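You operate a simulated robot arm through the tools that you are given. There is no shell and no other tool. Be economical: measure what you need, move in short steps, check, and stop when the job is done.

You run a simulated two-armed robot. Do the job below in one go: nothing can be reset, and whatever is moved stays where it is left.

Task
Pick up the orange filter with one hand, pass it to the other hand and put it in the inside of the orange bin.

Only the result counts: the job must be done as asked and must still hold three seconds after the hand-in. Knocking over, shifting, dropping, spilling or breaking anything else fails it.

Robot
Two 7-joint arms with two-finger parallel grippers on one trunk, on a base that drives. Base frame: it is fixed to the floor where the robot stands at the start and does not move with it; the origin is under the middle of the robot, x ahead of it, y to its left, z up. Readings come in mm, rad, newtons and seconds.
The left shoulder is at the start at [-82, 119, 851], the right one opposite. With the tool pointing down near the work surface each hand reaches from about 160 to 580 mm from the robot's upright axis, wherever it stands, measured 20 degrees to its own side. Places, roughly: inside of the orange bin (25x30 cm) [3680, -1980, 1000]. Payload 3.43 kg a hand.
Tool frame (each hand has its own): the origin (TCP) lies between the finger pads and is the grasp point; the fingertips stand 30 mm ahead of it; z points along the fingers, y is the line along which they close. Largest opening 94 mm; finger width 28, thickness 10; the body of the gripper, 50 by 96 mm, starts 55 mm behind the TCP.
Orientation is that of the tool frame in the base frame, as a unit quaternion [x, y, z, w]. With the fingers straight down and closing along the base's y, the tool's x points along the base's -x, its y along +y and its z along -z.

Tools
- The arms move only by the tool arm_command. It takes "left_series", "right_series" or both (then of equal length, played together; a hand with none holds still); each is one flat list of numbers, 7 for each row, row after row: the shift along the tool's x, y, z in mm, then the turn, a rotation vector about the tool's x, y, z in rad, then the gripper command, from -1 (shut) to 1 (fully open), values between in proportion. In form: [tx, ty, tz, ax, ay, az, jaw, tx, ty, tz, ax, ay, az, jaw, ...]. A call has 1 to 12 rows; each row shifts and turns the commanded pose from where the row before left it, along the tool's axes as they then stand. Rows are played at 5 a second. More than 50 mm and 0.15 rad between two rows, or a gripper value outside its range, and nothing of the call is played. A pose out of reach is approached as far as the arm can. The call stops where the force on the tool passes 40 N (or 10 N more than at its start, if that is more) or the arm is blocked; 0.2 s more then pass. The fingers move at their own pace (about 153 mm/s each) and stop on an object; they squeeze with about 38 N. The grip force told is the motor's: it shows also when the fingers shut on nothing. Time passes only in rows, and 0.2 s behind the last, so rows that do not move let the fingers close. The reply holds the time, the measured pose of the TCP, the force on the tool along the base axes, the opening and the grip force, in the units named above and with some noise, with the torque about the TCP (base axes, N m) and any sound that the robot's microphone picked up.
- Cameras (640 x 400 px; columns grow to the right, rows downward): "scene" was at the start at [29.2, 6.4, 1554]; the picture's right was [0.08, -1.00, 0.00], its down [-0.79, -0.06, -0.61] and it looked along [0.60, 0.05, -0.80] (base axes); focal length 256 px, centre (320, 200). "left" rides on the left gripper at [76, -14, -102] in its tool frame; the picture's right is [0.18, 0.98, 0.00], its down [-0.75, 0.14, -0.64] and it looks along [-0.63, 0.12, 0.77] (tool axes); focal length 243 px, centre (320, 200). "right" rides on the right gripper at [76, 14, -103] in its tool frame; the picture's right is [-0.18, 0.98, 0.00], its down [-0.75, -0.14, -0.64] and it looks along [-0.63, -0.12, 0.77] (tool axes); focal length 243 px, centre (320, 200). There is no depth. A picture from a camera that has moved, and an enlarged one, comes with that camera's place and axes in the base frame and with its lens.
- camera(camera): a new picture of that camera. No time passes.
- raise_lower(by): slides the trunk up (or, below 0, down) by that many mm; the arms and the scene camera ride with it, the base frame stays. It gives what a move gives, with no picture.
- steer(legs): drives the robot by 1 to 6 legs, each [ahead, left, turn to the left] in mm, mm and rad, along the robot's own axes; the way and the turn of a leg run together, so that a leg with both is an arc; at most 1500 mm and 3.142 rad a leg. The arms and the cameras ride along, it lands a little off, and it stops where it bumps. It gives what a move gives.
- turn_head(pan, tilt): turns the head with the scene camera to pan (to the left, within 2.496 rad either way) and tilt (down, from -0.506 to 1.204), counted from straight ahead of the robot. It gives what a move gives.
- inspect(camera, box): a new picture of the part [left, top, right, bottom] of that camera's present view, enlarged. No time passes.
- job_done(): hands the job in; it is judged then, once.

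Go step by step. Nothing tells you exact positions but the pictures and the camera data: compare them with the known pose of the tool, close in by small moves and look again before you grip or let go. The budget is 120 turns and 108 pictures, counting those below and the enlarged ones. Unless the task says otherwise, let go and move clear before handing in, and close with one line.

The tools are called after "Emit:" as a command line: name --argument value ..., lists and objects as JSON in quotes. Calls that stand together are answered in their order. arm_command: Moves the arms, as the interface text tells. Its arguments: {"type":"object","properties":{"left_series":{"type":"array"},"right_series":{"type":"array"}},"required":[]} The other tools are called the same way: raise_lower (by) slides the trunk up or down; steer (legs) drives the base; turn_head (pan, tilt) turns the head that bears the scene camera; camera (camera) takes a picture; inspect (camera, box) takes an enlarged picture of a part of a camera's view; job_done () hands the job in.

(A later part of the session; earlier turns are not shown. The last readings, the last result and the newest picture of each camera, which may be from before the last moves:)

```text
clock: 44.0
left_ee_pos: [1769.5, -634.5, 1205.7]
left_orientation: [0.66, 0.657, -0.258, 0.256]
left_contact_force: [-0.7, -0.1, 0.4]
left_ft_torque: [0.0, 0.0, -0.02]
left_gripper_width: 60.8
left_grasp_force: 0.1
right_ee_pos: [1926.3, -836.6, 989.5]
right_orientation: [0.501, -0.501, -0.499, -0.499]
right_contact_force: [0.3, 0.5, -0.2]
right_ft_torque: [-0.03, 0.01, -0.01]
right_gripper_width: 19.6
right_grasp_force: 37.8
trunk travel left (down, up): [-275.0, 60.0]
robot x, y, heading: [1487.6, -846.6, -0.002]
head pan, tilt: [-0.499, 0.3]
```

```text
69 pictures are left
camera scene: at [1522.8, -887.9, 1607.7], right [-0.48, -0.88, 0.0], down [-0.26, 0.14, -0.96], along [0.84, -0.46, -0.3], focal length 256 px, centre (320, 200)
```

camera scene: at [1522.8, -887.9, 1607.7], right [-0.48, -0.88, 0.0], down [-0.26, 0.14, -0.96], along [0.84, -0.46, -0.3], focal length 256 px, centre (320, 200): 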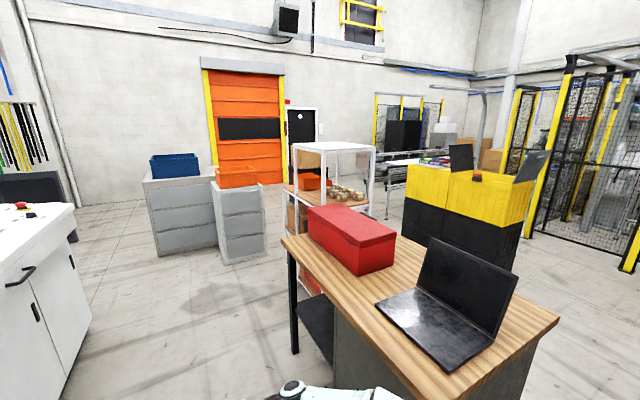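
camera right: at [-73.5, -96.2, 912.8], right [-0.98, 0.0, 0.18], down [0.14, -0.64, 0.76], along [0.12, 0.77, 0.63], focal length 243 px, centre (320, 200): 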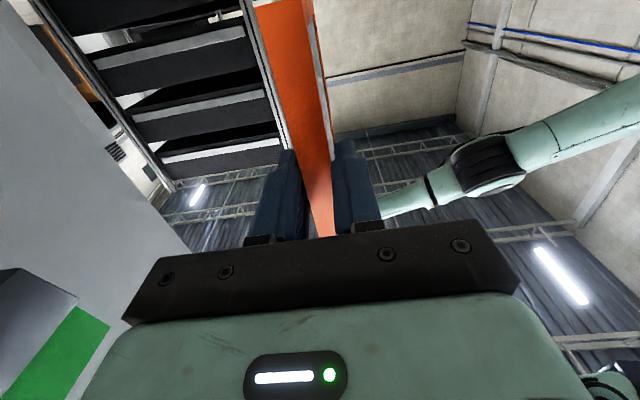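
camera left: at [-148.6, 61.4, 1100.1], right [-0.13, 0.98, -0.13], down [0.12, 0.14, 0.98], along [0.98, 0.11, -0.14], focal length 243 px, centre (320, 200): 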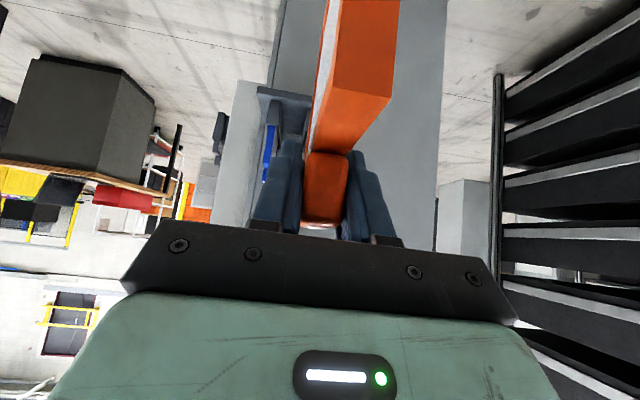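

The aisle is free. I drive alongside the rack and turn to face it.

Emit:
steer --legs '[[1200, 0, 0], [990, 0, 0], [0, 0, -1.571]]'

Emit:
turn_head --pan 0 --tilt 0.45

Emit:
camera --camera "scene"

```text
clock: 58.5
left_ee_pos: [3867.3, -1088.8, 1205.2]
left_orientation: [0.932, 0.009, -0.363, 0.003]
left_contact_force: [-0.6, -1.0, 0.3]
left_ft_torque: [-0.01, -0.02, 0.01]
left_gripper_width: 61.0
left_grasp_force: 0.0
right_ee_pos: [3667.6, -1248.5, 988.5]
right_orientation: [-0.008, 0.709, 0.008, 0.705]
right_contact_force: [0.2, 0.6, 0.2]
right_ft_torque: [0.0, 0.06, 0.02]
right_gripper_width: 19.9
right_grasp_force: 37.9
trunk travel left (down, up): [-275.0, 60.0]
robot x, y, heading: [3654.0, -813.4, -1.548]
head pan, tilt: [-0.499, 0.3]
```

```text
clock: 59.4
left_ee_pos: [3866.7, -1089.3, 1203.9]
left_orientation: [0.931, 0.008, -0.364, 0.002]
left_contact_force: [-0.4, 0.7, -0.9]
left_ft_torque: [0.06, 0.0, 0.0]
left_gripper_width: 61.0
left_grasp_force: 0.1
right_ee_pos: [3668.6, -1248.6, 989.5]
right_orientation: [-0.008, 0.708, 0.008, 0.706]
right_contact_force: [-0.4, 0.0, -0.4]
right_ft_torque: [0.02, 0.05, -0.01]
right_gripper_width: 19.2
right_grasp_force: 38.1
trunk travel left (down, up): [-275.0, 60.0]
robot x, y, heading: [3652.6, -807.2, -1.546]
head pan, tilt: [0.0, 0.45]
```

```text
68 pictures are left
camera scene: at [3650.7, -856.2, 1593.7], right [-1.0, -0.02, 0.0], down [-0.01, 0.43, -0.9], along [0.02, -0.9, -0.44], focal length 256 px, centre (320, 200)
```

scene: 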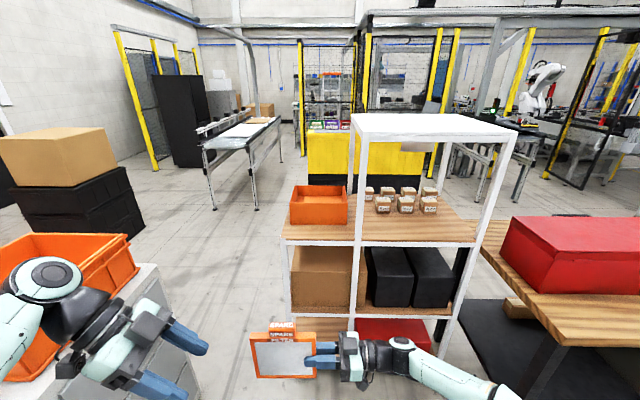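

The bin stands on the open left part of the rack shelf, with no roof above it. I zoom in to measure it.

Emit:
inspect --camera "scene" --box '[260, 110, 460, 260]'

```text
2.67 times, centred on (360, 185) of scene
camera zoom: at [3650.7, -856.2, 1593.7], right [-1.0, -0.02, 0.0], down [-0.01, 0.43, -0.9], along [0.02, -0.9, -0.44], focal length 682 px, centre (213, 240)
```

zoom: 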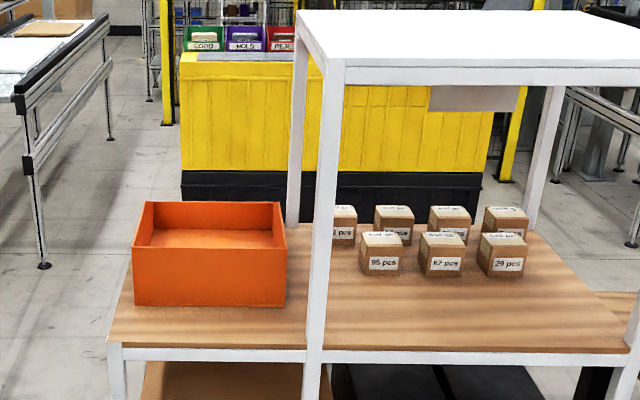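

I rotate the right hand so it points straight down with the filter hanging under it, still clear of everything.

Emit:
arm_command --right_series '[0, 0, 0, 0, 0.1428, 0, -1, 0, 0, 0, 0, 0.1428, 0, -1, 0, 0, 0, 0, 0.1428, 0, -1, 0, 0, 0, 0, 0.1428, 0, -1, 0, 0, 0, 0, 0.1428, 0, -1, 0, 0, 0, 0, 0.1428, 0, -1, 0, 0, 0, 0, 0.1428, 0, -1, 0, 0, 0, 0, 0.1428, 0, -1, 0, 0, 0, 0, 0.1428, 0, -1, 0, 0, 0, 0, 0.1428, 0, -1, 0, 0, 0, 0, 0.1428, 0, -1]'

Emit:
camera --camera "scene"

```text
clock: 61.8
left_ee_pos: [3867.5, -1088.8, 1204.1]
left_orientation: [0.931, 0.009, -0.365, 0.003]
left_contact_force: [-0.1, 0.6, -0.3]
left_ft_torque: [-0.02, -0.01, -0.01]
left_gripper_width: 61.1
left_grasp_force: 0.0
right_ee_pos: [3668.6, -1248.9, 989.5]
right_orientation: [-0.01, 1.0, 0.0, -0.003]
right_contact_force: [0.2, 0.7, 0.5]
right_ft_torque: [-0.01, 0.02, 0.02]
right_gripper_width: 19.1
right_grasp_force: 38.0
trunk travel left (down, up): [-275.0, 60.0]
robot x, y, heading: [3651.9, -807.1, -1.546]
head pan, tilt: [0.0, 0.45]
```

```text
66 pictures are left
camera scene: at [3651.6, -856.2, 1593.7], right [-1.0, -0.02, 0.0], down [-0.01, 0.44, -0.9], along [0.02, -0.9, -0.44], focal length 256 px, centre (320, 200)
```

scene: 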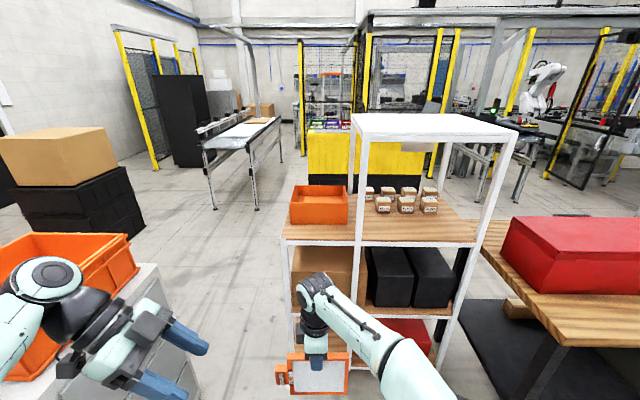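

Emit:
raise_lower --by 60

Emit:
arm_command --right_series '[25, 0, -40, 0, 0, 0, -1, 25, 0, -40, 0, 0, 0, -1, 25, 0, -40, 0, 0, 0, -1, 25, 0, -40, 0, 0, 0, -1, 25, 0, -40, 0, 0, 0, -1, 0, -20, -20, 0, 0, 0, -1, 0, -20, 0, 0, 0, 0, -1, 0, 0, 0, 0, 0, 0, -1]'

Emit:
camera --camera "scene"

```text
clock: 62.8
left_ee_pos: [3866.9, -1088.1, 1263.2]
left_orientation: [0.931, 0.009, -0.364, 0.003]
left_contact_force: [0.4, 0.0, -0.9]
left_ft_torque: [0.02, 0.02, 0.01]
left_gripper_width: 61.2
left_grasp_force: 0.1
right_ee_pos: [3668.7, -1247.9, 1049.2]
right_orientation: [-0.012, 1.0, 0.0, -0.001]
right_contact_force: [-0.3, 0.6, 0.0]
right_ft_torque: [-0.04, 0.0, 0.0]
right_gripper_width: 19.3
right_grasp_force: 37.3
trunk travel left (down, up): [-335.0, 0.0]
robot x, y, heading: [3649.6, -805.6, -1.545]
head pan, tilt: [0.0, 0.45]
```

```text
clock: 64.6
left_ee_pos: [3866.0, -1089.3, 1264.9]
left_orientation: [0.931, 0.009, -0.364, 0.003]
left_contact_force: [0.1, 0.3, 0.1]
left_ft_torque: [-0.01, -0.02, 0.01]
left_gripper_width: 61.0
left_grasp_force: 0.1
right_ee_pos: [3543.8, -1258.8, 1253.3]
right_orientation: [-0.012, 1.0, 0.001, -0.002]
right_contact_force: [0.1, -0.3, -2.2]
right_ft_torque: [0.01, 0.01, 0.01]
right_gripper_width: 19.2
right_grasp_force: 37.8
right hand out of reach, approached as far as the arm can: row 6, 7
trunk travel left (down, up): [-335.0, 0.0]
robot x, y, heading: [3653.4, -806.7, -1.543]
head pan, tilt: [0.0, 0.45]
```

```text
65 pictures are left
camera scene: at [3651.1, -855.5, 1656.9], right [-1.0, -0.02, 0.0], down [-0.01, 0.44, -0.9], along [0.02, -0.9, -0.44], focal length 256 px, centre (320, 200)
```

scene: 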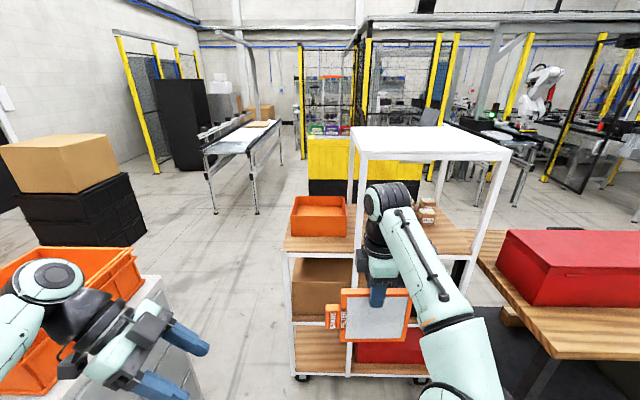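

Emit:
inspect --camera "scene" --box '[260, 110, 460, 260]'

Emit:
turn_head --pan 0 --tilt 1.2

Emit:
camera --camera "scene"

```text
2.67 times, centred on (360, 185) of scene
camera zoom: at [3651.1, -855.5, 1656.9], right [-1.0, -0.02, 0.0], down [-0.01, 0.44, -0.9], along [0.02, -0.9, -0.44], focal length 682 px, centre (213, 240)
```

zoom: 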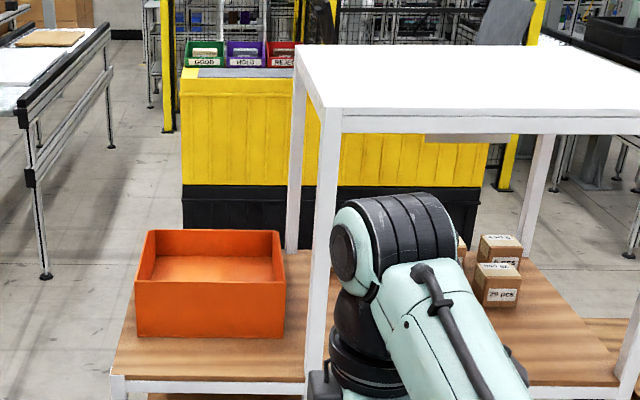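

```text
clock: 65.7
left_ee_pos: [3866.7, -1088.8, 1265.2]
left_orientation: [0.931, 0.009, -0.364, 0.003]
left_contact_force: [0.3, -1.1, -0.3]
left_ft_torque: [-0.01, -0.02, 0.0]
left_gripper_width: 61.1
left_grasp_force: 0.1
right_ee_pos: [3543.4, -1258.1, 1254.6]
right_orientation: [-0.011, 1.0, -0.001, -0.001]
right_contact_force: [0.5, 0.0, -0.3]
right_ft_torque: [-0.02, -0.02, 0.0]
right_gripper_width: 19.4
right_grasp_force: 38.6
trunk travel left (down, up): [-335.0, 0.0]
robot x, y, heading: [3650.9, -810.3, -1.546]
head pan, tilt: [0.0, 1.201]
```

```text
63 pictures are left
camera scene: at [3650.0, -819.5, 1598.8], right [-1.0, -0.02, 0.0], down [-0.02, 0.93, -0.36], along [0.01, -0.36, -0.93], focal length 256 px, centre (320, 200)
```

scene: 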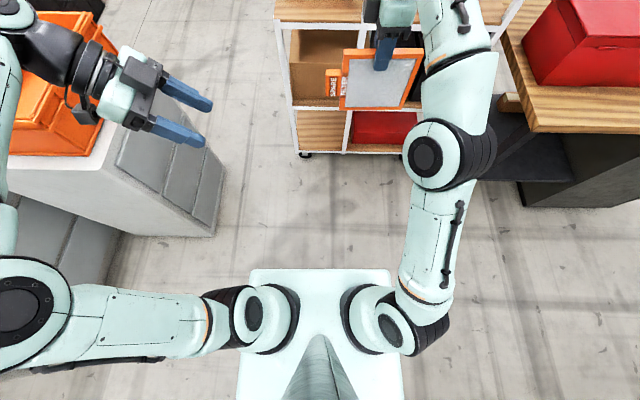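

Bin measured: x about 3552–3810, y about -1870 to -2085, rim z about 1085. I fold the left arm back out of the way (yaw back) and turn my head to check the left side before driving in.

Emit:
arm_command --left_series '[0, 0, 0, -0.0963, 0, -0.1055, 0.3, 0, 0, 0, -0.0963, 0, -0.1055, 0.3, 0, 0, 0, -0.0963, 0, -0.1055, 0.3, 0, 0, 0, -0.0963, 0, -0.1055, 0.3, 0, 0, 0, -0.0963, 0, -0.1055, 0.3, 0, 0, 0, -0.0963, 0, -0.1055, 0.3, 0, 0, 0, -0.0963, 0, -0.1055, 0.3, 0, 0, 0, -0.0963, 0, -0.1055, 0.3, 0, 0, 0, -0.0963, 0, -0.1055, 0.3, 0, 0, 0, -0.0963, 0, -0.1055, 0.3, 0, 0, 0, -0.0963, 0, -0.1055, 0.3]' --right_series '[0, 10, -10, 0, 0, 0, -1, 0, 10, -10, 0, 0, 0, -1, 0, 0, 0, 0, 0, 0, -1, 0, 0, 0, 0, 0, 0, -1, 0, 0, 0, 0, 0, 0, -1, 0, 0, 0, 0, 0, 0, -1, 0, 0, 0, 0, 0, 0, -1, 0, 0, 0, 0, 0, 0, -1, 0, 0, 0, 0, 0, 0, -1, 0, 0, 0, 0, 0, 0, -1, 0, 0, 0, 0, 0, 0, -1]'

Emit:
turn_head --pan 0.35 --tilt 0.9

Emit:
camera --camera "scene"

Emit:
camera --camera "right"

```text
clock: 68.1
left_ee_pos: [3865.7, -1088.1, 1265.6]
left_orientation: [0.652, 0.667, -0.254, 0.257]
left_contact_force: [-0.2, -0.7, -0.6]
left_ft_torque: [-0.04, -0.01, 0.01]
left_gripper_width: 60.8
left_grasp_force: 0.1
right_ee_pos: [3541.5, -1236.9, 1275.4]
right_orientation: [-0.011, 1.0, -0.001, -0.001]
right_contact_force: [0.0, -0.6, -1.1]
right_ft_torque: [0.03, -0.03, -0.01]
right_gripper_width: 19.2
right_grasp_force: 37.8
trunk travel left (down, up): [-335.0, 0.0]
robot x, y, heading: [3648.3, -809.0, -1.554]
head pan, tilt: [0.0, 1.201]
```

```text
clock: 69.0
left_ee_pos: [3866.3, -1088.7, 1264.9]
left_orientation: [0.653, 0.666, -0.255, 0.257]
left_contact_force: [0.2, 0.7, 0.3]
left_ft_torque: [-0.01, 0.01, -0.02]
left_gripper_width: 60.9
left_grasp_force: 0.0
right_ee_pos: [3542.3, -1237.4, 1274.9]
right_orientation: [-0.011, 1.0, -0.002, -0.001]
right_contact_force: [-0.1, -0.1, -1.3]
right_ft_torque: [0.01, -0.02, 0.02]
right_gripper_width: 19.1
right_grasp_force: 37.6
trunk travel left (down, up): [-335.0, 0.0]
robot x, y, heading: [3652.9, -810.8, -1.545]
head pan, tilt: [0.351, 0.901]
```

```text
62 pictures are left
camera scene: at [3676.1, -833.8, 1618.5], right [-0.93, -0.36, 0.0], down [-0.29, 0.73, -0.62], along [0.23, -0.58, -0.78], focal length 256 px, centre (320, 200)
```

scene: 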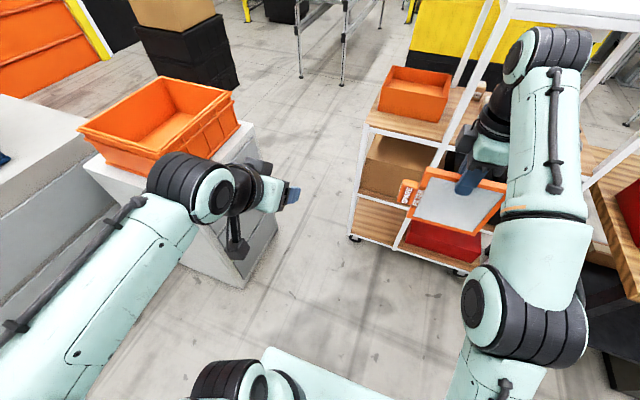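

```text
61 pictures are left
camera right: at [3466.9, -1224.5, 1377.5], right [0.16, 0.99, 0.0], down [0.76, -0.12, 0.64], along [0.63, -0.11, -0.77], focal length 243 px, centre (320, 200)
```

right: 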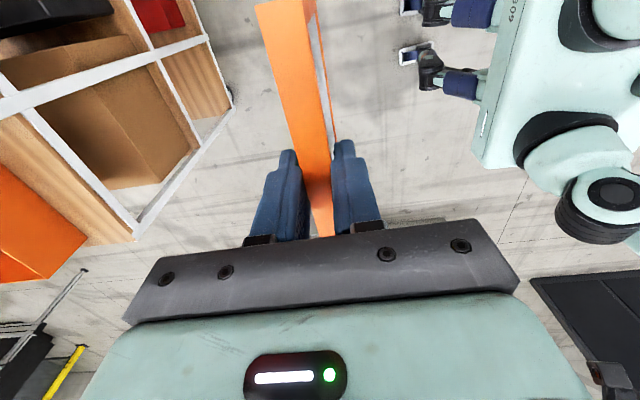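

Emit:
turn_head --pan 1.1 --tilt 0.75

Emit:
camera --camera "scene"

```text
clock: 70.1
left_ee_pos: [3865.8, -1089.8, 1265.3]
left_orientation: [0.652, 0.666, -0.255, 0.257]
left_contact_force: [0.1, 0.3, 0.7]
left_ft_torque: [-0.01, -0.01, 0.01]
left_gripper_width: 61.1
left_grasp_force: 0.1
right_ee_pos: [3543.1, -1238.0, 1276.1]
right_orientation: [-0.012, 1.0, -0.001, 0.0]
right_contact_force: [-0.3, -0.4, -0.1]
right_ft_torque: [0.0, 0.02, 0.0]
right_gripper_width: 19.2
right_grasp_force: 38.0
trunk travel left (down, up): [-335.0, 0.0]
robot x, y, heading: [3648.5, -809.1, -1.549]
head pan, tilt: [1.1, 0.75]
```

```text
60 pictures are left
camera scene: at [3723.3, -799.5, 1630.5], right [-0.43, -0.9, 0.0], down [-0.61, 0.3, -0.73], along [0.66, -0.32, -0.68], focal length 256 px, centre (320, 200)
```

scene: 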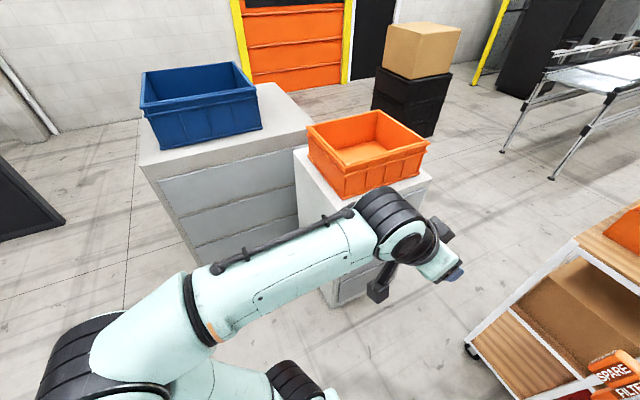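

The left arm stays clear of the crate. I shift left, align the heading, and drive most of the way toward the rack.

Emit:
steer --legs '[[0, 119, -0.024], [420, 0, 0]]'

Emit:
turn_head --pan 0 --tilt 0.75

Emit:
camera --camera "scene"

Emit:
camera --camera "right"

```text
clock: 73.9
left_ee_pos: [3976.5, -1501.8, 1265.2]
left_orientation: [0.661, 0.657, -0.258, 0.253]
left_contact_force: [-0.7, 0.5, 0.2]
left_ft_torque: [0.04, 0.01, 0.0]
left_gripper_width: 61.0
left_grasp_force: 0.0
right_ee_pos: [3647.0, -1642.2, 1275.7]
right_orientation: [0.002, 1.0, -0.001, -0.001]
right_contact_force: [0.6, 0.2, 0.6]
right_ft_torque: [0.0, 0.0, 0.0]
right_gripper_width: 15.0
right_grasp_force: 38.2
trunk travel left (down, up): [-335.0, 0.0]
robot x, y, heading: [3765.7, -1215.6, -1.574]
head pan, tilt: [1.1, 0.75]
```

```text
clock: 75.2
left_ee_pos: [3975.6, -1502.7, 1263.9]
left_orientation: [0.661, 0.657, -0.258, 0.254]
left_contact_force: [0.6, 0.0, 0.3]
left_ft_torque: [0.0, 0.0, 0.01]
left_gripper_width: 60.7
left_grasp_force: 0.1
right_ee_pos: [3648.3, -1642.0, 1276.2]
right_orientation: [0.002, 1.0, -0.002, -0.001]
right_contact_force: [0.2, -0.4, -0.7]
right_ft_torque: [-0.04, 0.0, 0.01]
right_gripper_width: 15.2
right_grasp_force: 38.1
trunk travel left (down, up): [-335.0, 0.0]
robot x, y, heading: [3766.6, -1214.8, -1.572]
head pan, tilt: [0.0, 0.75]
```

```text
59 pictures are left
camera scene: at [3766.3, -1254.8, 1630.5], right [-1.0, 0.0, 0.0], down [0.0, 0.68, -0.73], along [0.0, -0.73, -0.68], focal length 256 px, centre (320, 200)
```

scene: 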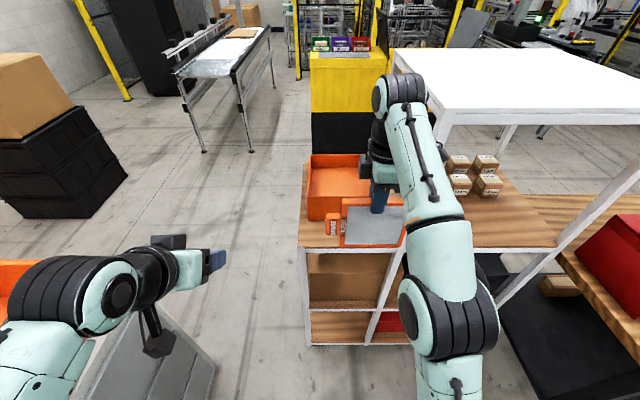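

```text
58 pictures are left
camera right: at [3572.5, -1627.7, 1377.6], right [0.19, 0.98, 0.0], down [0.75, -0.14, 0.64], along [0.63, -0.12, -0.77], focal length 243 px, centre (320, 200)
```

right: 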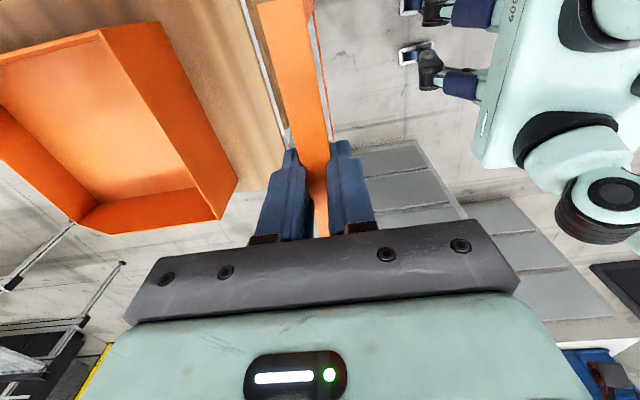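

The grip width dropped from 19 to 15 mm; I check whether the filter slipped.

Emit:
inspect --camera "right" --box '[220, 0, 400, 250]'

Emit:
inspect --camera "scene" --box '[290, 60, 450, 260]'

```text
1.60 times, centred on (310, 125) of right
camera zoom: at [3572.5, -1627.7, 1377.6], right [0.19, 0.98, 0.0], down [0.75, -0.14, 0.64], along [0.63, -0.12, -0.77], focal length 388 px, centre (336, 320)
```

zoom: 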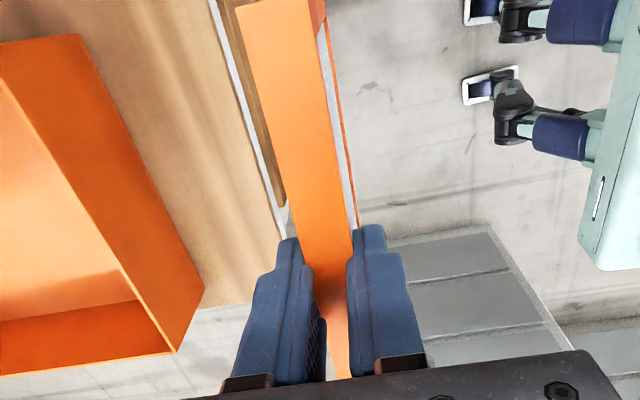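

```text
2.00 times, centred on (370, 160) of scene
camera zoom: at [3766.3, -1254.8, 1630.5], right [-1.0, 0.0, 0.0], down [0.0, 0.68, -0.73], along [0.0, -0.73, -0.68], focal length 511 px, centre (220, 280)
```

zoom: 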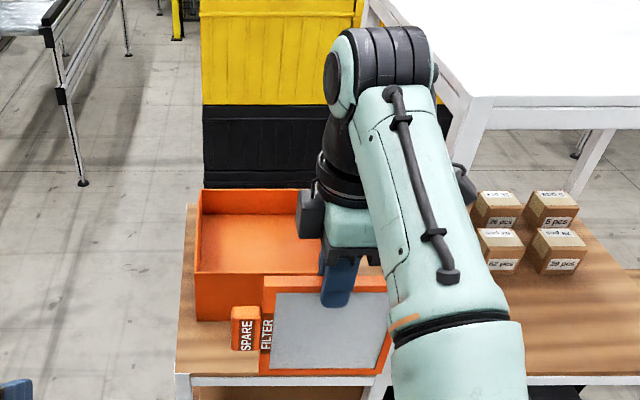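

The filter is still held. I shift slightly left and drive in the rest of the way in two legs, keeping the filter about 40 mm above the rim.

Emit:
steer --legs '[[0, 26, 0], [150, 0, 0]]'

Emit:
camera --camera "scene"

Emit:
camera --camera "right"

Emit:
camera --camera "left"

```text
clock: 77.1
left_ee_pos: [4001.9, -1652.8, 1263.7]
left_orientation: [0.661, 0.657, -0.257, 0.254]
left_contact_force: [0.6, 0.0, 0.2]
left_ft_torque: [0.02, 0.0, -0.01]
left_gripper_width: 61.2
left_grasp_force: 0.1
right_ee_pos: [3673.7, -1791.5, 1275.9]
right_orientation: [0.001, 1.0, -0.002, -0.001]
right_contact_force: [0.0, -1.3, -0.3]
right_ft_torque: [0.02, -0.02, -0.02]
right_gripper_width: 15.1
right_grasp_force: 38.7
trunk travel left (down, up): [-335.0, 0.0]
robot x, y, heading: [3795.5, -1365.3, -1.576]
head pan, tilt: [0.0, 0.75]
```

```text
55 pictures are left
camera scene: at [3791.5, -1404.4, 1630.2], right [-1.0, 0.0, 0.0], down [0.0, 0.68, -0.73], along [0.0, -0.73, -0.68], focal length 256 px, centre (320, 200)
```

scene: 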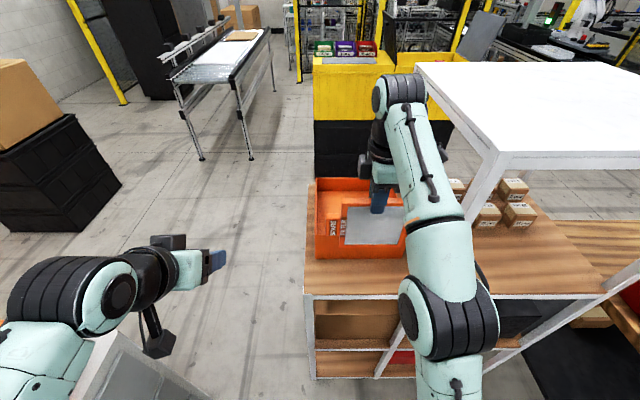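

```text
54 pictures are left
camera right: at [3597.8, -1777.3, 1377.4], right [0.19, 0.98, 0.0], down [0.75, -0.14, 0.64], along [0.63, -0.12, -0.77], focal length 243 px, centre (320, 200)
```

right: 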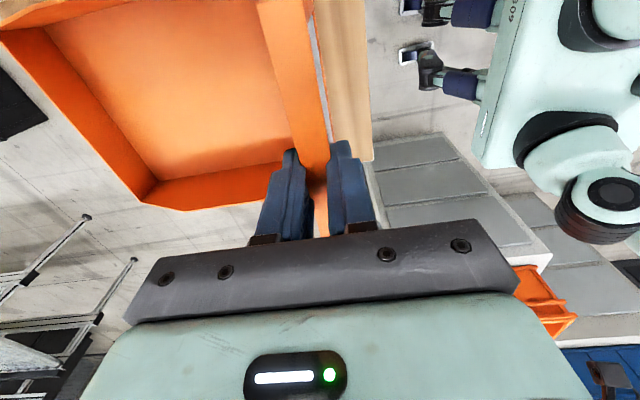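

```text
53 pictures are left
camera left: at [3987.6, -1527.2, 1289.0], right [0.98, 0.13, -0.13], down [0.14, -0.12, 0.98], along [0.11, -0.98, -0.14], focal length 243 px, centre (320, 200)
```

left: 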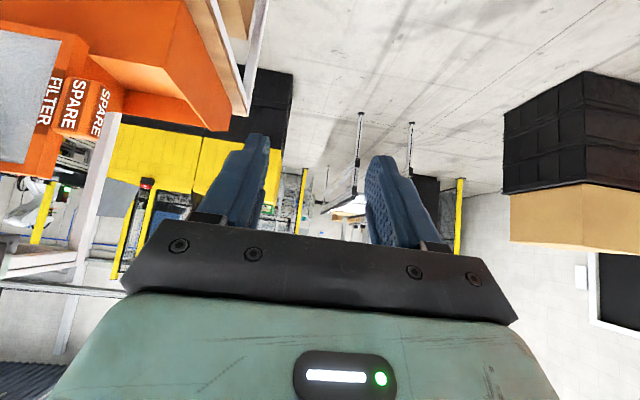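

The filter is about to pass over the bin's near rim with clearance. I drive the last 155 mm.

Emit:
steer --legs '[[155, 0, 0.004]]'

Emit:
camera --camera "scene"

Emit:
camera --camera "right"

Emit:
camera --camera "left"

```text
clock: 78.4
left_ee_pos: [4002.3, -1753.4, 1263.6]
left_orientation: [0.66, 0.659, -0.257, 0.253]
left_contact_force: [0.2, -0.9, 0.8]
left_ft_torque: [0.0, -0.01, -0.03]
left_gripper_width: 61.1
left_grasp_force: 0.1
right_ee_pos: [3674.4, -1894.6, 1273.0]
right_orientation: [0.001, 1.0, 0.0, -0.002]
right_contact_force: [0.3, -0.4, -0.1]
right_ft_torque: [0.03, 0.05, 0.0]
right_gripper_width: 15.1
right_grasp_force: 38.2
trunk travel left (down, up): [-335.0, 0.0]
robot x, y, heading: [3796.0, -1463.5, -1.57]
head pan, tilt: [0.0, 0.75]
stopped in leg 1: the robot was blocked; the commanded pose is now the measured one
```

```text
52 pictures are left
camera scene: at [3791.4, -1506.7, 1630.8], right [-1.0, 0.0, 0.0], down [0.0, 0.68, -0.73], along [0.0, -0.73, -0.68], focal length 256 px, centre (320, 200)
```

scene: 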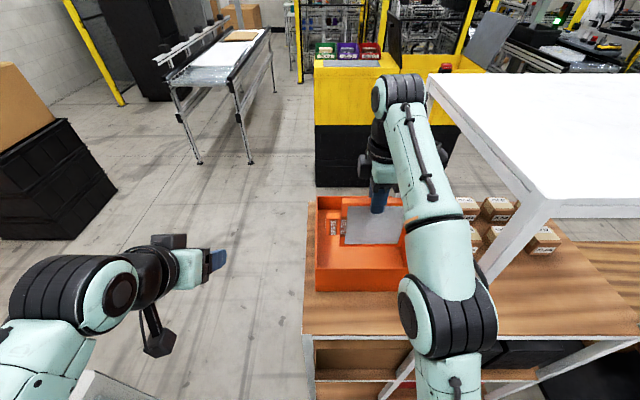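

```text
51 pictures are left
camera right: at [3599.6, -1881.3, 1375.9], right [0.18, 0.98, 0.0], down [0.76, -0.14, 0.64], along [0.63, -0.12, -0.77], focal length 243 px, centre (320, 200)
```

right: 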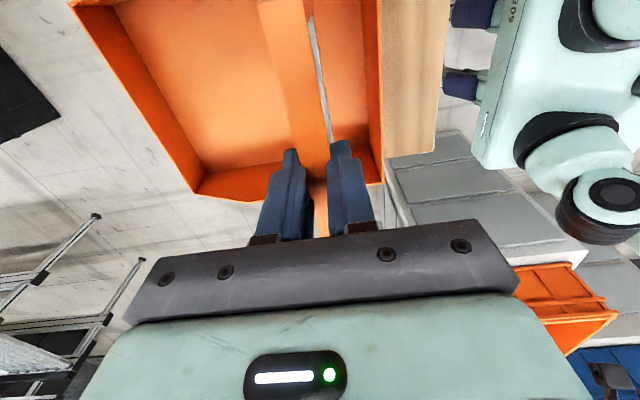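

```text
50 pictures are left
camera left: at [3988.3, -1628.7, 1288.9], right [0.98, 0.13, -0.13], down [0.14, -0.13, 0.98], along [0.11, -0.98, -0.15], focal length 243 px, centre (320, 200)
```

left: 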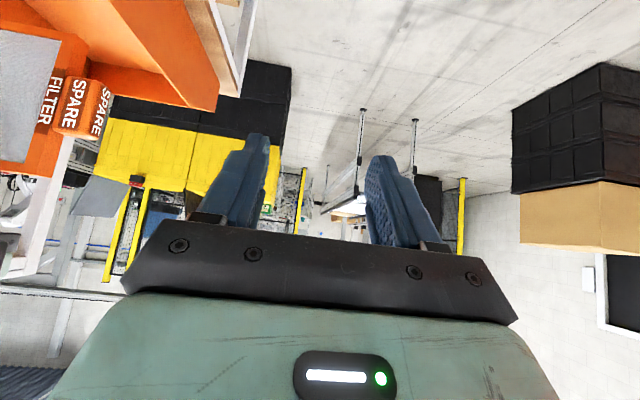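

The base touched the rack, but the filter already hangs inside the bin outline (bin y about -1840 to -2110). I back off slightly to release the contact and check the filter's alignment close up.

Emit:
steer --legs '[[-12, 0, 0]]'

Emit:
inspect --camera "scene" --box '[290, 160, 430, 310]'

Emit:
inspect --camera "left" --box '[0, 0, 250, 180]'

```text
clock: 79.1
left_ee_pos: [4001.8, -1739.4, 1265.0]
left_orientation: [0.661, 0.658, -0.257, 0.252]
left_contact_force: [0.3, -0.2, -0.2]
left_ft_torque: [0.04, 0.01, 0.01]
left_gripper_width: 61.2
left_grasp_force: 0.1
right_ee_pos: [3673.9, -1880.2, 1273.1]
right_orientation: [0.0, 1.0, 0.0, -0.002]
right_contact_force: [0.7, 0.1, -1.5]
right_ft_torque: [0.01, 0.01, -0.01]
right_gripper_width: 15.1
right_grasp_force: 38.0
trunk travel left (down, up): [-335.0, 0.0]
robot x, y, heading: [3792.3, -1454.7, -1.568]
head pan, tilt: [0.0, 0.75]
```

```text
2.67 times, centred on (360, 235) of scene
camera zoom: at [3791.4, -1491.8, 1630.6], right [-1.0, 0.0, 0.0], down [0.0, 0.68, -0.73], along [0.0, -0.73, -0.68], focal length 682 px, centre (213, 107)
```

zoom: 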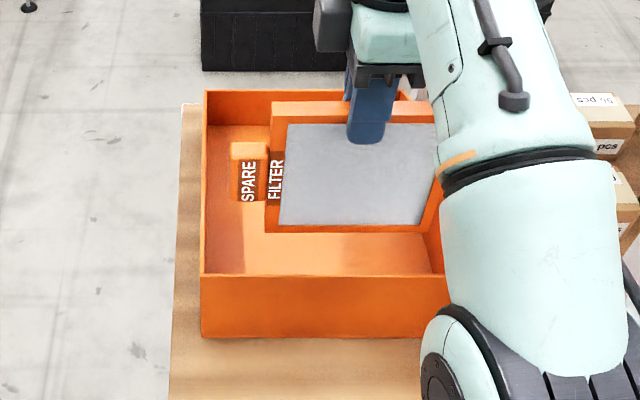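

```text
2.22 times, centred on (125, 90) of left
camera zoom: at [3988.3, -1614.2, 1288.8], right [0.98, 0.13, -0.13], down [0.15, -0.13, 0.98], along [0.11, -0.98, -0.14], focal length 539 px, centre (753, 444)
```

zoom: 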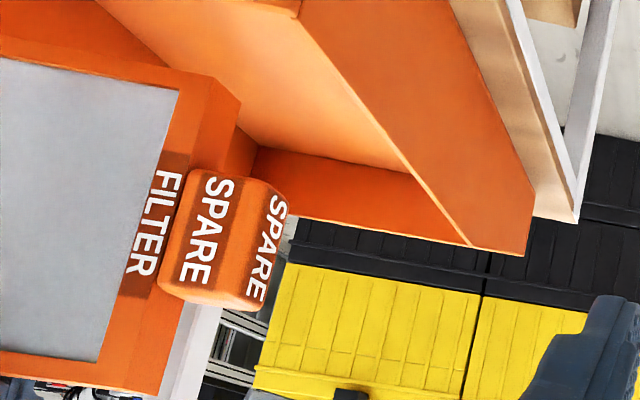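

The filter hangs well inside the bin's outline and its lower edge is about 40 mm above the rim. I lower it into the bin while moving a little forward to centre it.

Emit:
arm_command --right_series '[5, 0, 15, 0, 0, 0, -1, 0, -8, 20, 0, 0, 0, -1, 0, -10, 20, 0, 0, 0, -1, 0, -12, 20, 0, 0, 0, -1, 0, -15, 20, 0, 0, 0, -1, 0, -10, 10, 0, 0, 0, -1, 0, 0, 0, 0, 0, 0, -1]'

Emit:
camera --camera "scene"

Emit:
camera --camera "right"

Emit:
inspect --camera "left" --box '[0, 0, 250, 180]'

```text
clock: 80.7
left_ee_pos: [4003.1, -1737.3, 1264.6]
left_orientation: [0.66, 0.658, -0.258, 0.253]
left_contact_force: [-0.4, -0.4, -0.4]
left_ft_torque: [0.04, -0.03, 0.03]
left_gripper_width: 61.1
left_grasp_force: 0.0
right_ee_pos: [3670.6, -1934.1, 1168.3]
right_orientation: [-0.001, 1.0, 0.0, -0.003]
right_contact_force: [0.5, -1.4, -0.5]
right_ft_torque: [-0.03, -0.02, 0.01]
right_gripper_width: 15.1
right_grasp_force: 38.4
trunk travel left (down, up): [-335.0, 0.0]
robot x, y, heading: [3793.3, -1450.2, -1.568]
head pan, tilt: [0.0, 0.75]
```

```text
47 pictures are left
camera scene: at [3791.5, -1489.8, 1630.5], right [-1.0, 0.0, 0.0], down [0.0, 0.68, -0.73], along [0.0, -0.73, -0.68], focal length 256 px, centre (320, 200)
```

scene: 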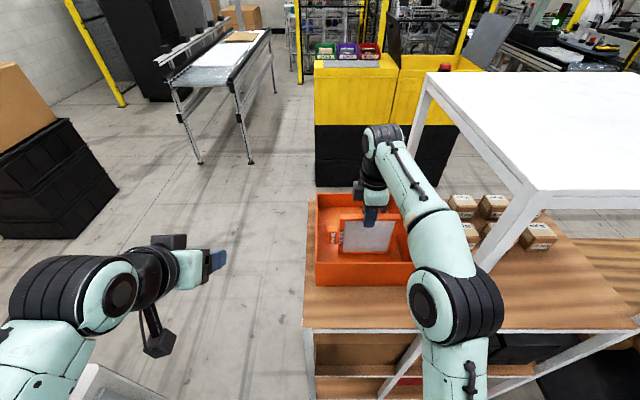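

```text
46 pictures are left
camera right: at [3595.2, -1919.6, 1270.7], right [0.18, 0.98, 0.0], down [0.76, -0.14, 0.64], along [0.63, -0.12, -0.77], focal length 243 px, centre (320, 200)
```

right: 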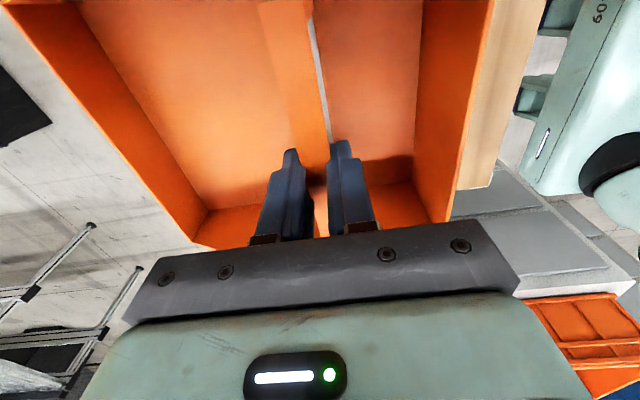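

```text
2.22 times, centred on (125, 90) of left
camera zoom: at [3988.3, -1612.5, 1288.6], right [0.98, 0.13, -0.13], down [0.15, -0.13, 0.98], along [0.11, -0.98, -0.14], focal length 539 px, centre (753, 444)
```

zoom: 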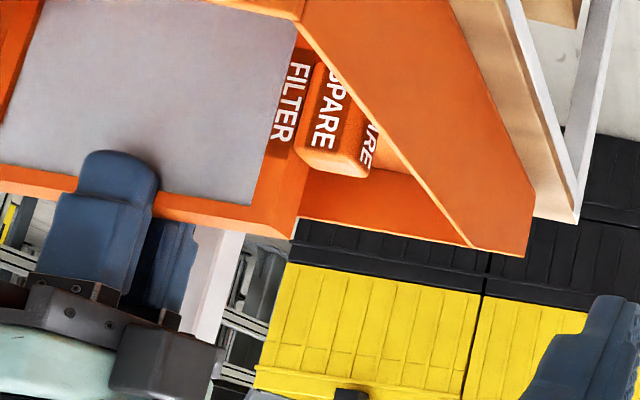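

The filter is inside the bin. I lower gently towards the floor.

Emit:
arm_command --right_series '[0, 0, 7, 0, 0, 0, -1, 0, 0, 7, 0, 0, 0, -1, 0, 0, 7, 0, 0, 0, -1, 0, 0, 0, 0, 0, 0, -1]'

Emit:
inspect --camera "scene" --box '[300, 170, 430, 300]'

```text
clock: 81.5
left_ee_pos: [4003.1, -1736.4, 1263.7]
left_orientation: [0.66, 0.659, -0.257, 0.253]
left_contact_force: [-0.3, 0.4, -0.6]
left_ft_torque: [-0.01, 0.02, -0.02]
left_gripper_width: 61.0
left_grasp_force: 0.1
right_ee_pos: [3667.9, -1932.5, 1160.4]
right_orientation: [0.001, 1.0, -0.009, 0.001]
right_contact_force: [-1.1, 5.4, 18.1]
right_ft_torque: [0.85, 0.45, 0.03]
right_gripper_width: 15.1
right_grasp_force: 37.8
trunk travel left (down, up): [-335.0, 0.0]
robot x, y, heading: [3792.5, -1451.7, -1.575]
head pan, tilt: [0.0, 0.75]
stopped in row 3 (right hand): the force on the tool passed its limit at 62 N (the readings are from after the stop); the commanded pose is now the measured one
```

```text
3.08 times, centred on (365, 235) of scene
camera zoom: at [3791.8, -1488.2, 1630.5], right [-1.0, 0.0, 0.0], down [0.0, 0.68, -0.73], along [0.0, -0.73, -0.68], focal length 786 px, centre (182, 92)
```

zoom: 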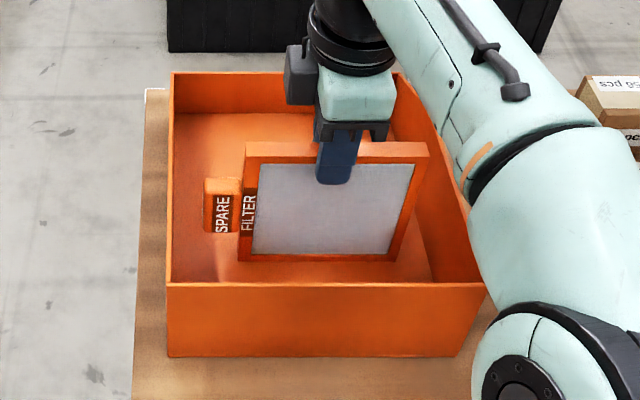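

The filter stands on the bin floor. I relieve the pressure, open the right hand and withdraw upwards a little.

Emit:
arm_command --right_series '[0, 0, -2, 0, 0, 0, -1, 0, 0, 0, 0, 0, 0, -0.5, 0, 0, 0, 0, 0, 0, 0, 0, 0, 0, 0, 0, 0, 0.3, 0, 0, 0, 0, 0, 0, 0.3, 0, 0, 0, 0, 0, 0, 0.3]'

Emit:
inspect --camera "scene" --box '[300, 170, 430, 300]'

Emit:
camera --camera "right"

```text
clock: 82.9
left_ee_pos: [4002.6, -1737.4, 1264.4]
left_orientation: [0.66, 0.659, -0.257, 0.253]
left_contact_force: [0.5, -0.1, 0.0]
left_ft_torque: [-0.06, -0.01, -0.01]
left_gripper_width: 61.1
left_grasp_force: 0.0
right_ee_pos: [3669.1, -1932.9, 1157.3]
right_orientation: [0.001, 1.0, -0.006, -0.001]
right_contact_force: [1.2, 0.0, 2.4]
right_ft_torque: [0.09, -0.01, 0.0]
right_gripper_width: 61.4
right_grasp_force: 0.5
trunk travel left (down, up): [-335.0, 0.0]
robot x, y, heading: [3792.5, -1453.1, -1.572]
head pan, tilt: [0.0, 0.75]
```

```text
3.08 times, centred on (365, 235) of scene
camera zoom: at [3791.6, -1489.6, 1630.4], right [-1.0, 0.0, 0.0], down [0.0, 0.68, -0.73], along [0.0, -0.73, -0.68], focal length 786 px, centre (182, 92)
```

zoom: 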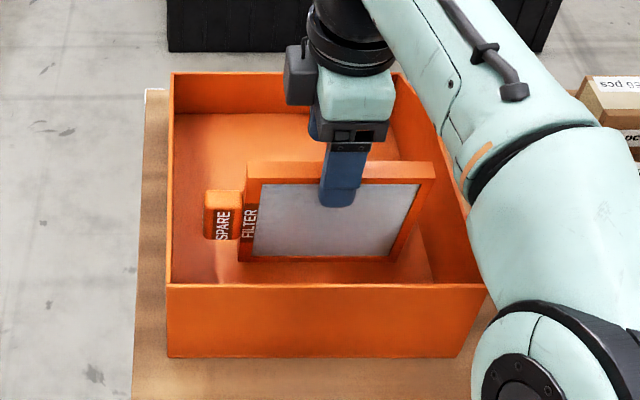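

```text
42 pictures are left
camera right: at [3592.8, -1918.1, 1259.8], right [0.19, 0.98, -0.01], down [0.75, -0.13, 0.64], along [0.63, -0.13, -0.77], focal length 243 px, centre (320, 200)
```

right: 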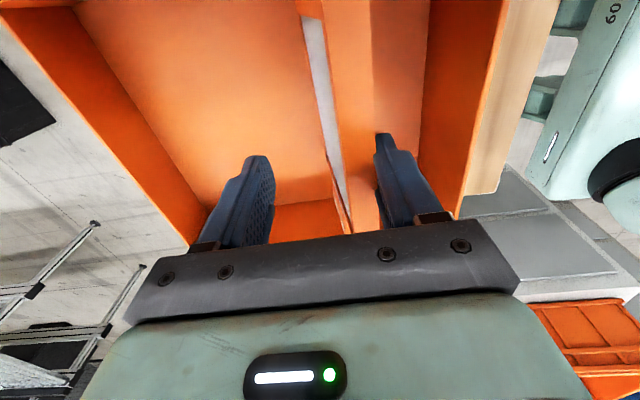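

The filter leans toward the near side. I regrip it, move it about 50 mm nearer, and will then let it tip to the far side so it lies flat in the bin.

Emit:
arm_command --right_series '[0, 0, 0, 0, 0, 0, -0.3, 0, 0, 0, 0, 0, 0, -1, 0, 0, 0, 0, 0, 0, -1, 0, 0, 0, 0, 0, 0, -1, 0, 0, -10, 0, 0, 0, -1, 0, 0, -5, 0, 0, 0, -1, 0, 15, 0, 0, 0, 0, -1, 0, 15, 0, 0, 0, 0, -1, 0, 15, 0, 0, 0, 0, -1, 0, 0, 0, 0, 0, 0, -1]'

Emit:
inspect --camera "scene" --box '[300, 170, 430, 300]'

Emit:
camera --camera "right"

```text
clock: 85.1
left_ee_pos: [4001.7, -1737.9, 1263.9]
left_orientation: [0.66, 0.659, -0.257, 0.252]
left_contact_force: [-0.4, -0.1, 0.7]
left_ft_torque: [-0.01, 0.02, 0.01]
left_gripper_width: 60.8
left_grasp_force: 0.0
right_ee_pos: [3669.8, -1888.8, 1172.1]
right_orientation: [0.001, 1.0, -0.007, -0.001]
right_contact_force: [-1.2, -0.2, -1.7]
right_ft_torque: [0.0, -0.02, -0.01]
right_gripper_width: 15.1
right_grasp_force: 37.7
trunk travel left (down, up): [-335.0, 0.0]
robot x, y, heading: [3795.0, -1451.7, -1.572]
head pan, tilt: [0.0, 0.75]
```

```text
3.08 times, centred on (365, 235) of scene
camera zoom: at [3791.4, -1490.2, 1630.5], right [-1.0, 0.0, 0.0], down [0.0, 0.68, -0.73], along [0.0, -0.73, -0.68], focal length 786 px, centre (182, 92)
```

zoom: 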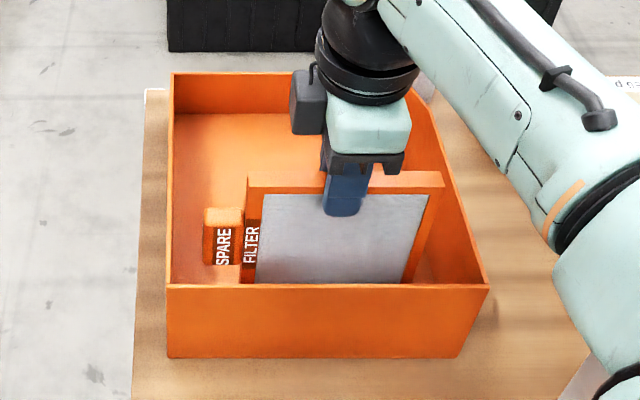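

```text
40 pictures are left
camera right: at [3593.9, -1874.2, 1274.2], right [0.19, 0.98, -0.01], down [0.75, -0.13, 0.64], along [0.63, -0.13, -0.77], focal length 243 px, centre (320, 200)
```

right: 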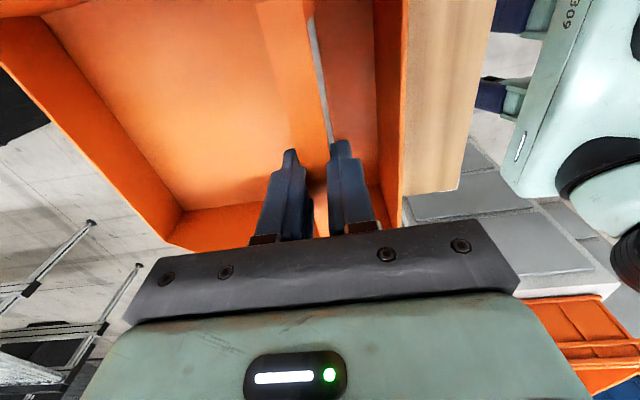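

I tilt the filter so its top leans to the far side, set it down and open.

Emit:
arm_command --right_series '[0, -13, 0, -0.125, 0, 0, -1, 0, -13, 0, -0.125, 0, 0, -1, 0, 0, 0, 0, 0, 0, -1, 0, 0, 6, 0, 0, 0, -1, 0, 0, 5, 0, 0, 0, -1, 0, 0, 0, 0, 0, 0, -1, 0, 0, 0, 0, 0, 0, -0.4, 0, 0, 0, 0, 0, 0, 0, 0, 0, 0, 0, 0, 0, 0.4, 0, 0, 0, 0, 0, 0, 0.4]'

Emit:
inspect --camera "scene" --box '[300, 170, 430, 300]'

Emit:
camera --camera "right"

```text
clock: 87.3
left_ee_pos: [4002.7, -1737.1, 1263.0]
left_orientation: [0.66, 0.659, -0.257, 0.253]
left_contact_force: [0.5, 0.3, 0.2]
left_ft_torque: [0.02, 0.0, 0.0]
left_gripper_width: 61.1
left_grasp_force: 0.0
right_ee_pos: [3666.6, -1901.8, 1164.5]
right_orientation: [0.001, 0.993, 0.118, -0.001]
right_contact_force: [-0.4, 0.7, 0.0]
right_ft_torque: [-0.03, 0.01, 0.02]
right_gripper_width: 66.1
right_grasp_force: 0.3
right hand out of reach, approached as far as the arm can: row 2
trunk travel left (down, up): [-335.0, 0.0]
robot x, y, heading: [3789.6, -1451.9, -1.572]
head pan, tilt: [0.0, 0.75]
```

```text
3.08 times, centred on (365, 235) of scene
camera zoom: at [3791.3, -1489.9, 1630.5], right [-1.0, 0.0, 0.0], down [0.0, 0.68, -0.73], along [0.0, -0.73, -0.68], focal length 786 px, centre (182, 92)
```

zoom: 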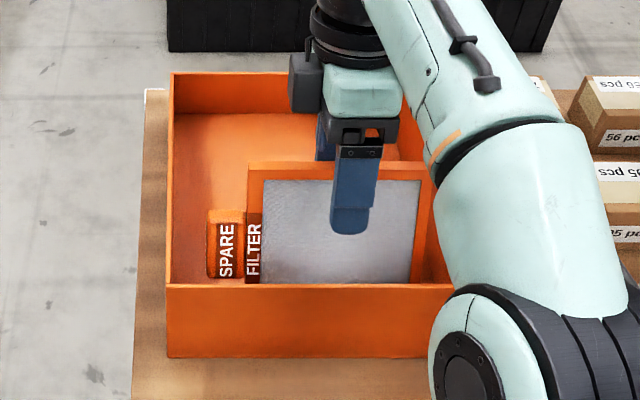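

```text
38 pictures are left
camera right: at [3591.0, -1911.4, 1267.6], right [0.19, 0.96, 0.23], down [0.75, -0.29, 0.59], along [0.63, 0.06, -0.77], focal length 243 px, centre (320, 200)
```

right: 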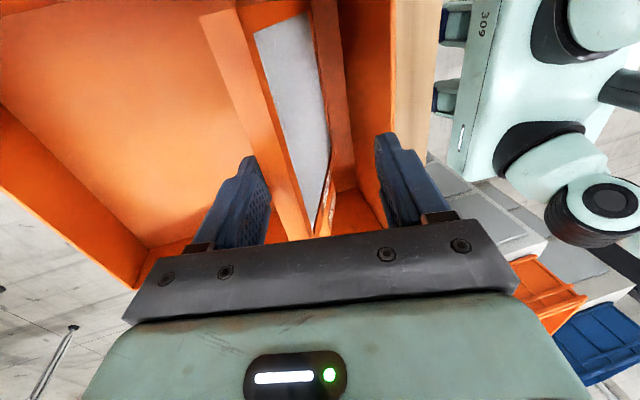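

It now leans toward the far side on the far finger. I withdraw upwards so it tips down flat.

Emit:
arm_command --right_series '[0, 0, -12, 0, 0, 0, 0.4, 0, 0, -12, 0, 0, 0, 0.4, 0, 0, -15, 0, 0, 0, 0.4, 0, 10, -20, 0, 0, 0, 0.4, 0, 10, -20, 0.1, 0, 0, 0.4, 0, 10, -10, 0.1, 0, 0, 0.4, 0, 0, 0, 0, 0, 0, 0.4, 0, 0, 0, 0, 0, 0, 0.4]'

Emit:
inspect --camera "scene" --box '[300, 170, 430, 300]'

Emit:
camera --camera "right"

```text
clock: 89.1
left_ee_pos: [4002.3, -1736.8, 1264.6]
left_orientation: [0.66, 0.659, -0.256, 0.253]
left_contact_force: [0.2, -0.5, -0.6]
left_ft_torque: [0.02, -0.01, 0.03]
left_gripper_width: 61.2
left_grasp_force: 0.0
right_ee_pos: [3666.4, -1892.3, 1209.4]
right_orientation: [0.001, 1.0, 0.018, -0.001]
right_contact_force: [0.0, -0.3, 0.0]
right_ft_torque: [0.01, 0.01, -0.02]
right_gripper_width: 65.8
right_grasp_force: 0.0
right hand out of reach, approached as far as the arm can: row 2, 3, 4
trunk travel left (down, up): [-335.0, 0.0]
robot x, y, heading: [3792.5, -1453.2, -1.57]
head pan, tilt: [0.0, 0.75]
```

```text
3.08 times, centred on (365, 235) of scene
camera zoom: at [3791.3, -1489.6, 1630.5], right [-1.0, 0.0, 0.0], down [0.0, 0.68, -0.73], along [0.0, -0.73, -0.68], focal length 786 px, centre (182, 92)
```

zoom: 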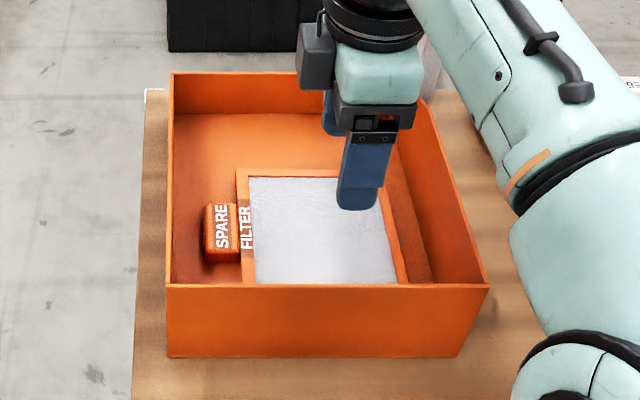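

```text
36 pictures are left
camera right: at [3591.9, -1881.3, 1311.7], right [0.19, 0.98, 0.04], down [0.75, -0.17, 0.64], along [0.63, -0.09, -0.77], focal length 243 px, centre (320, 200)
```

right: 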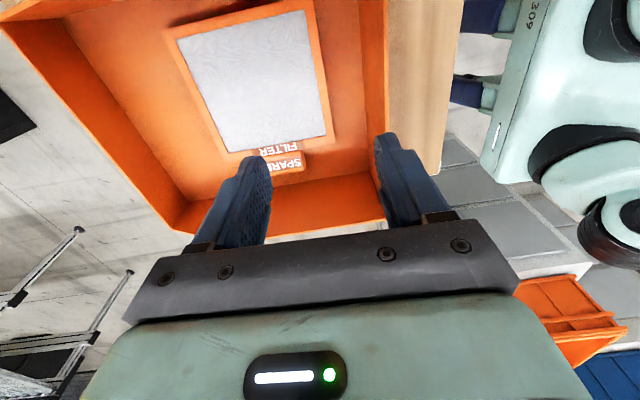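

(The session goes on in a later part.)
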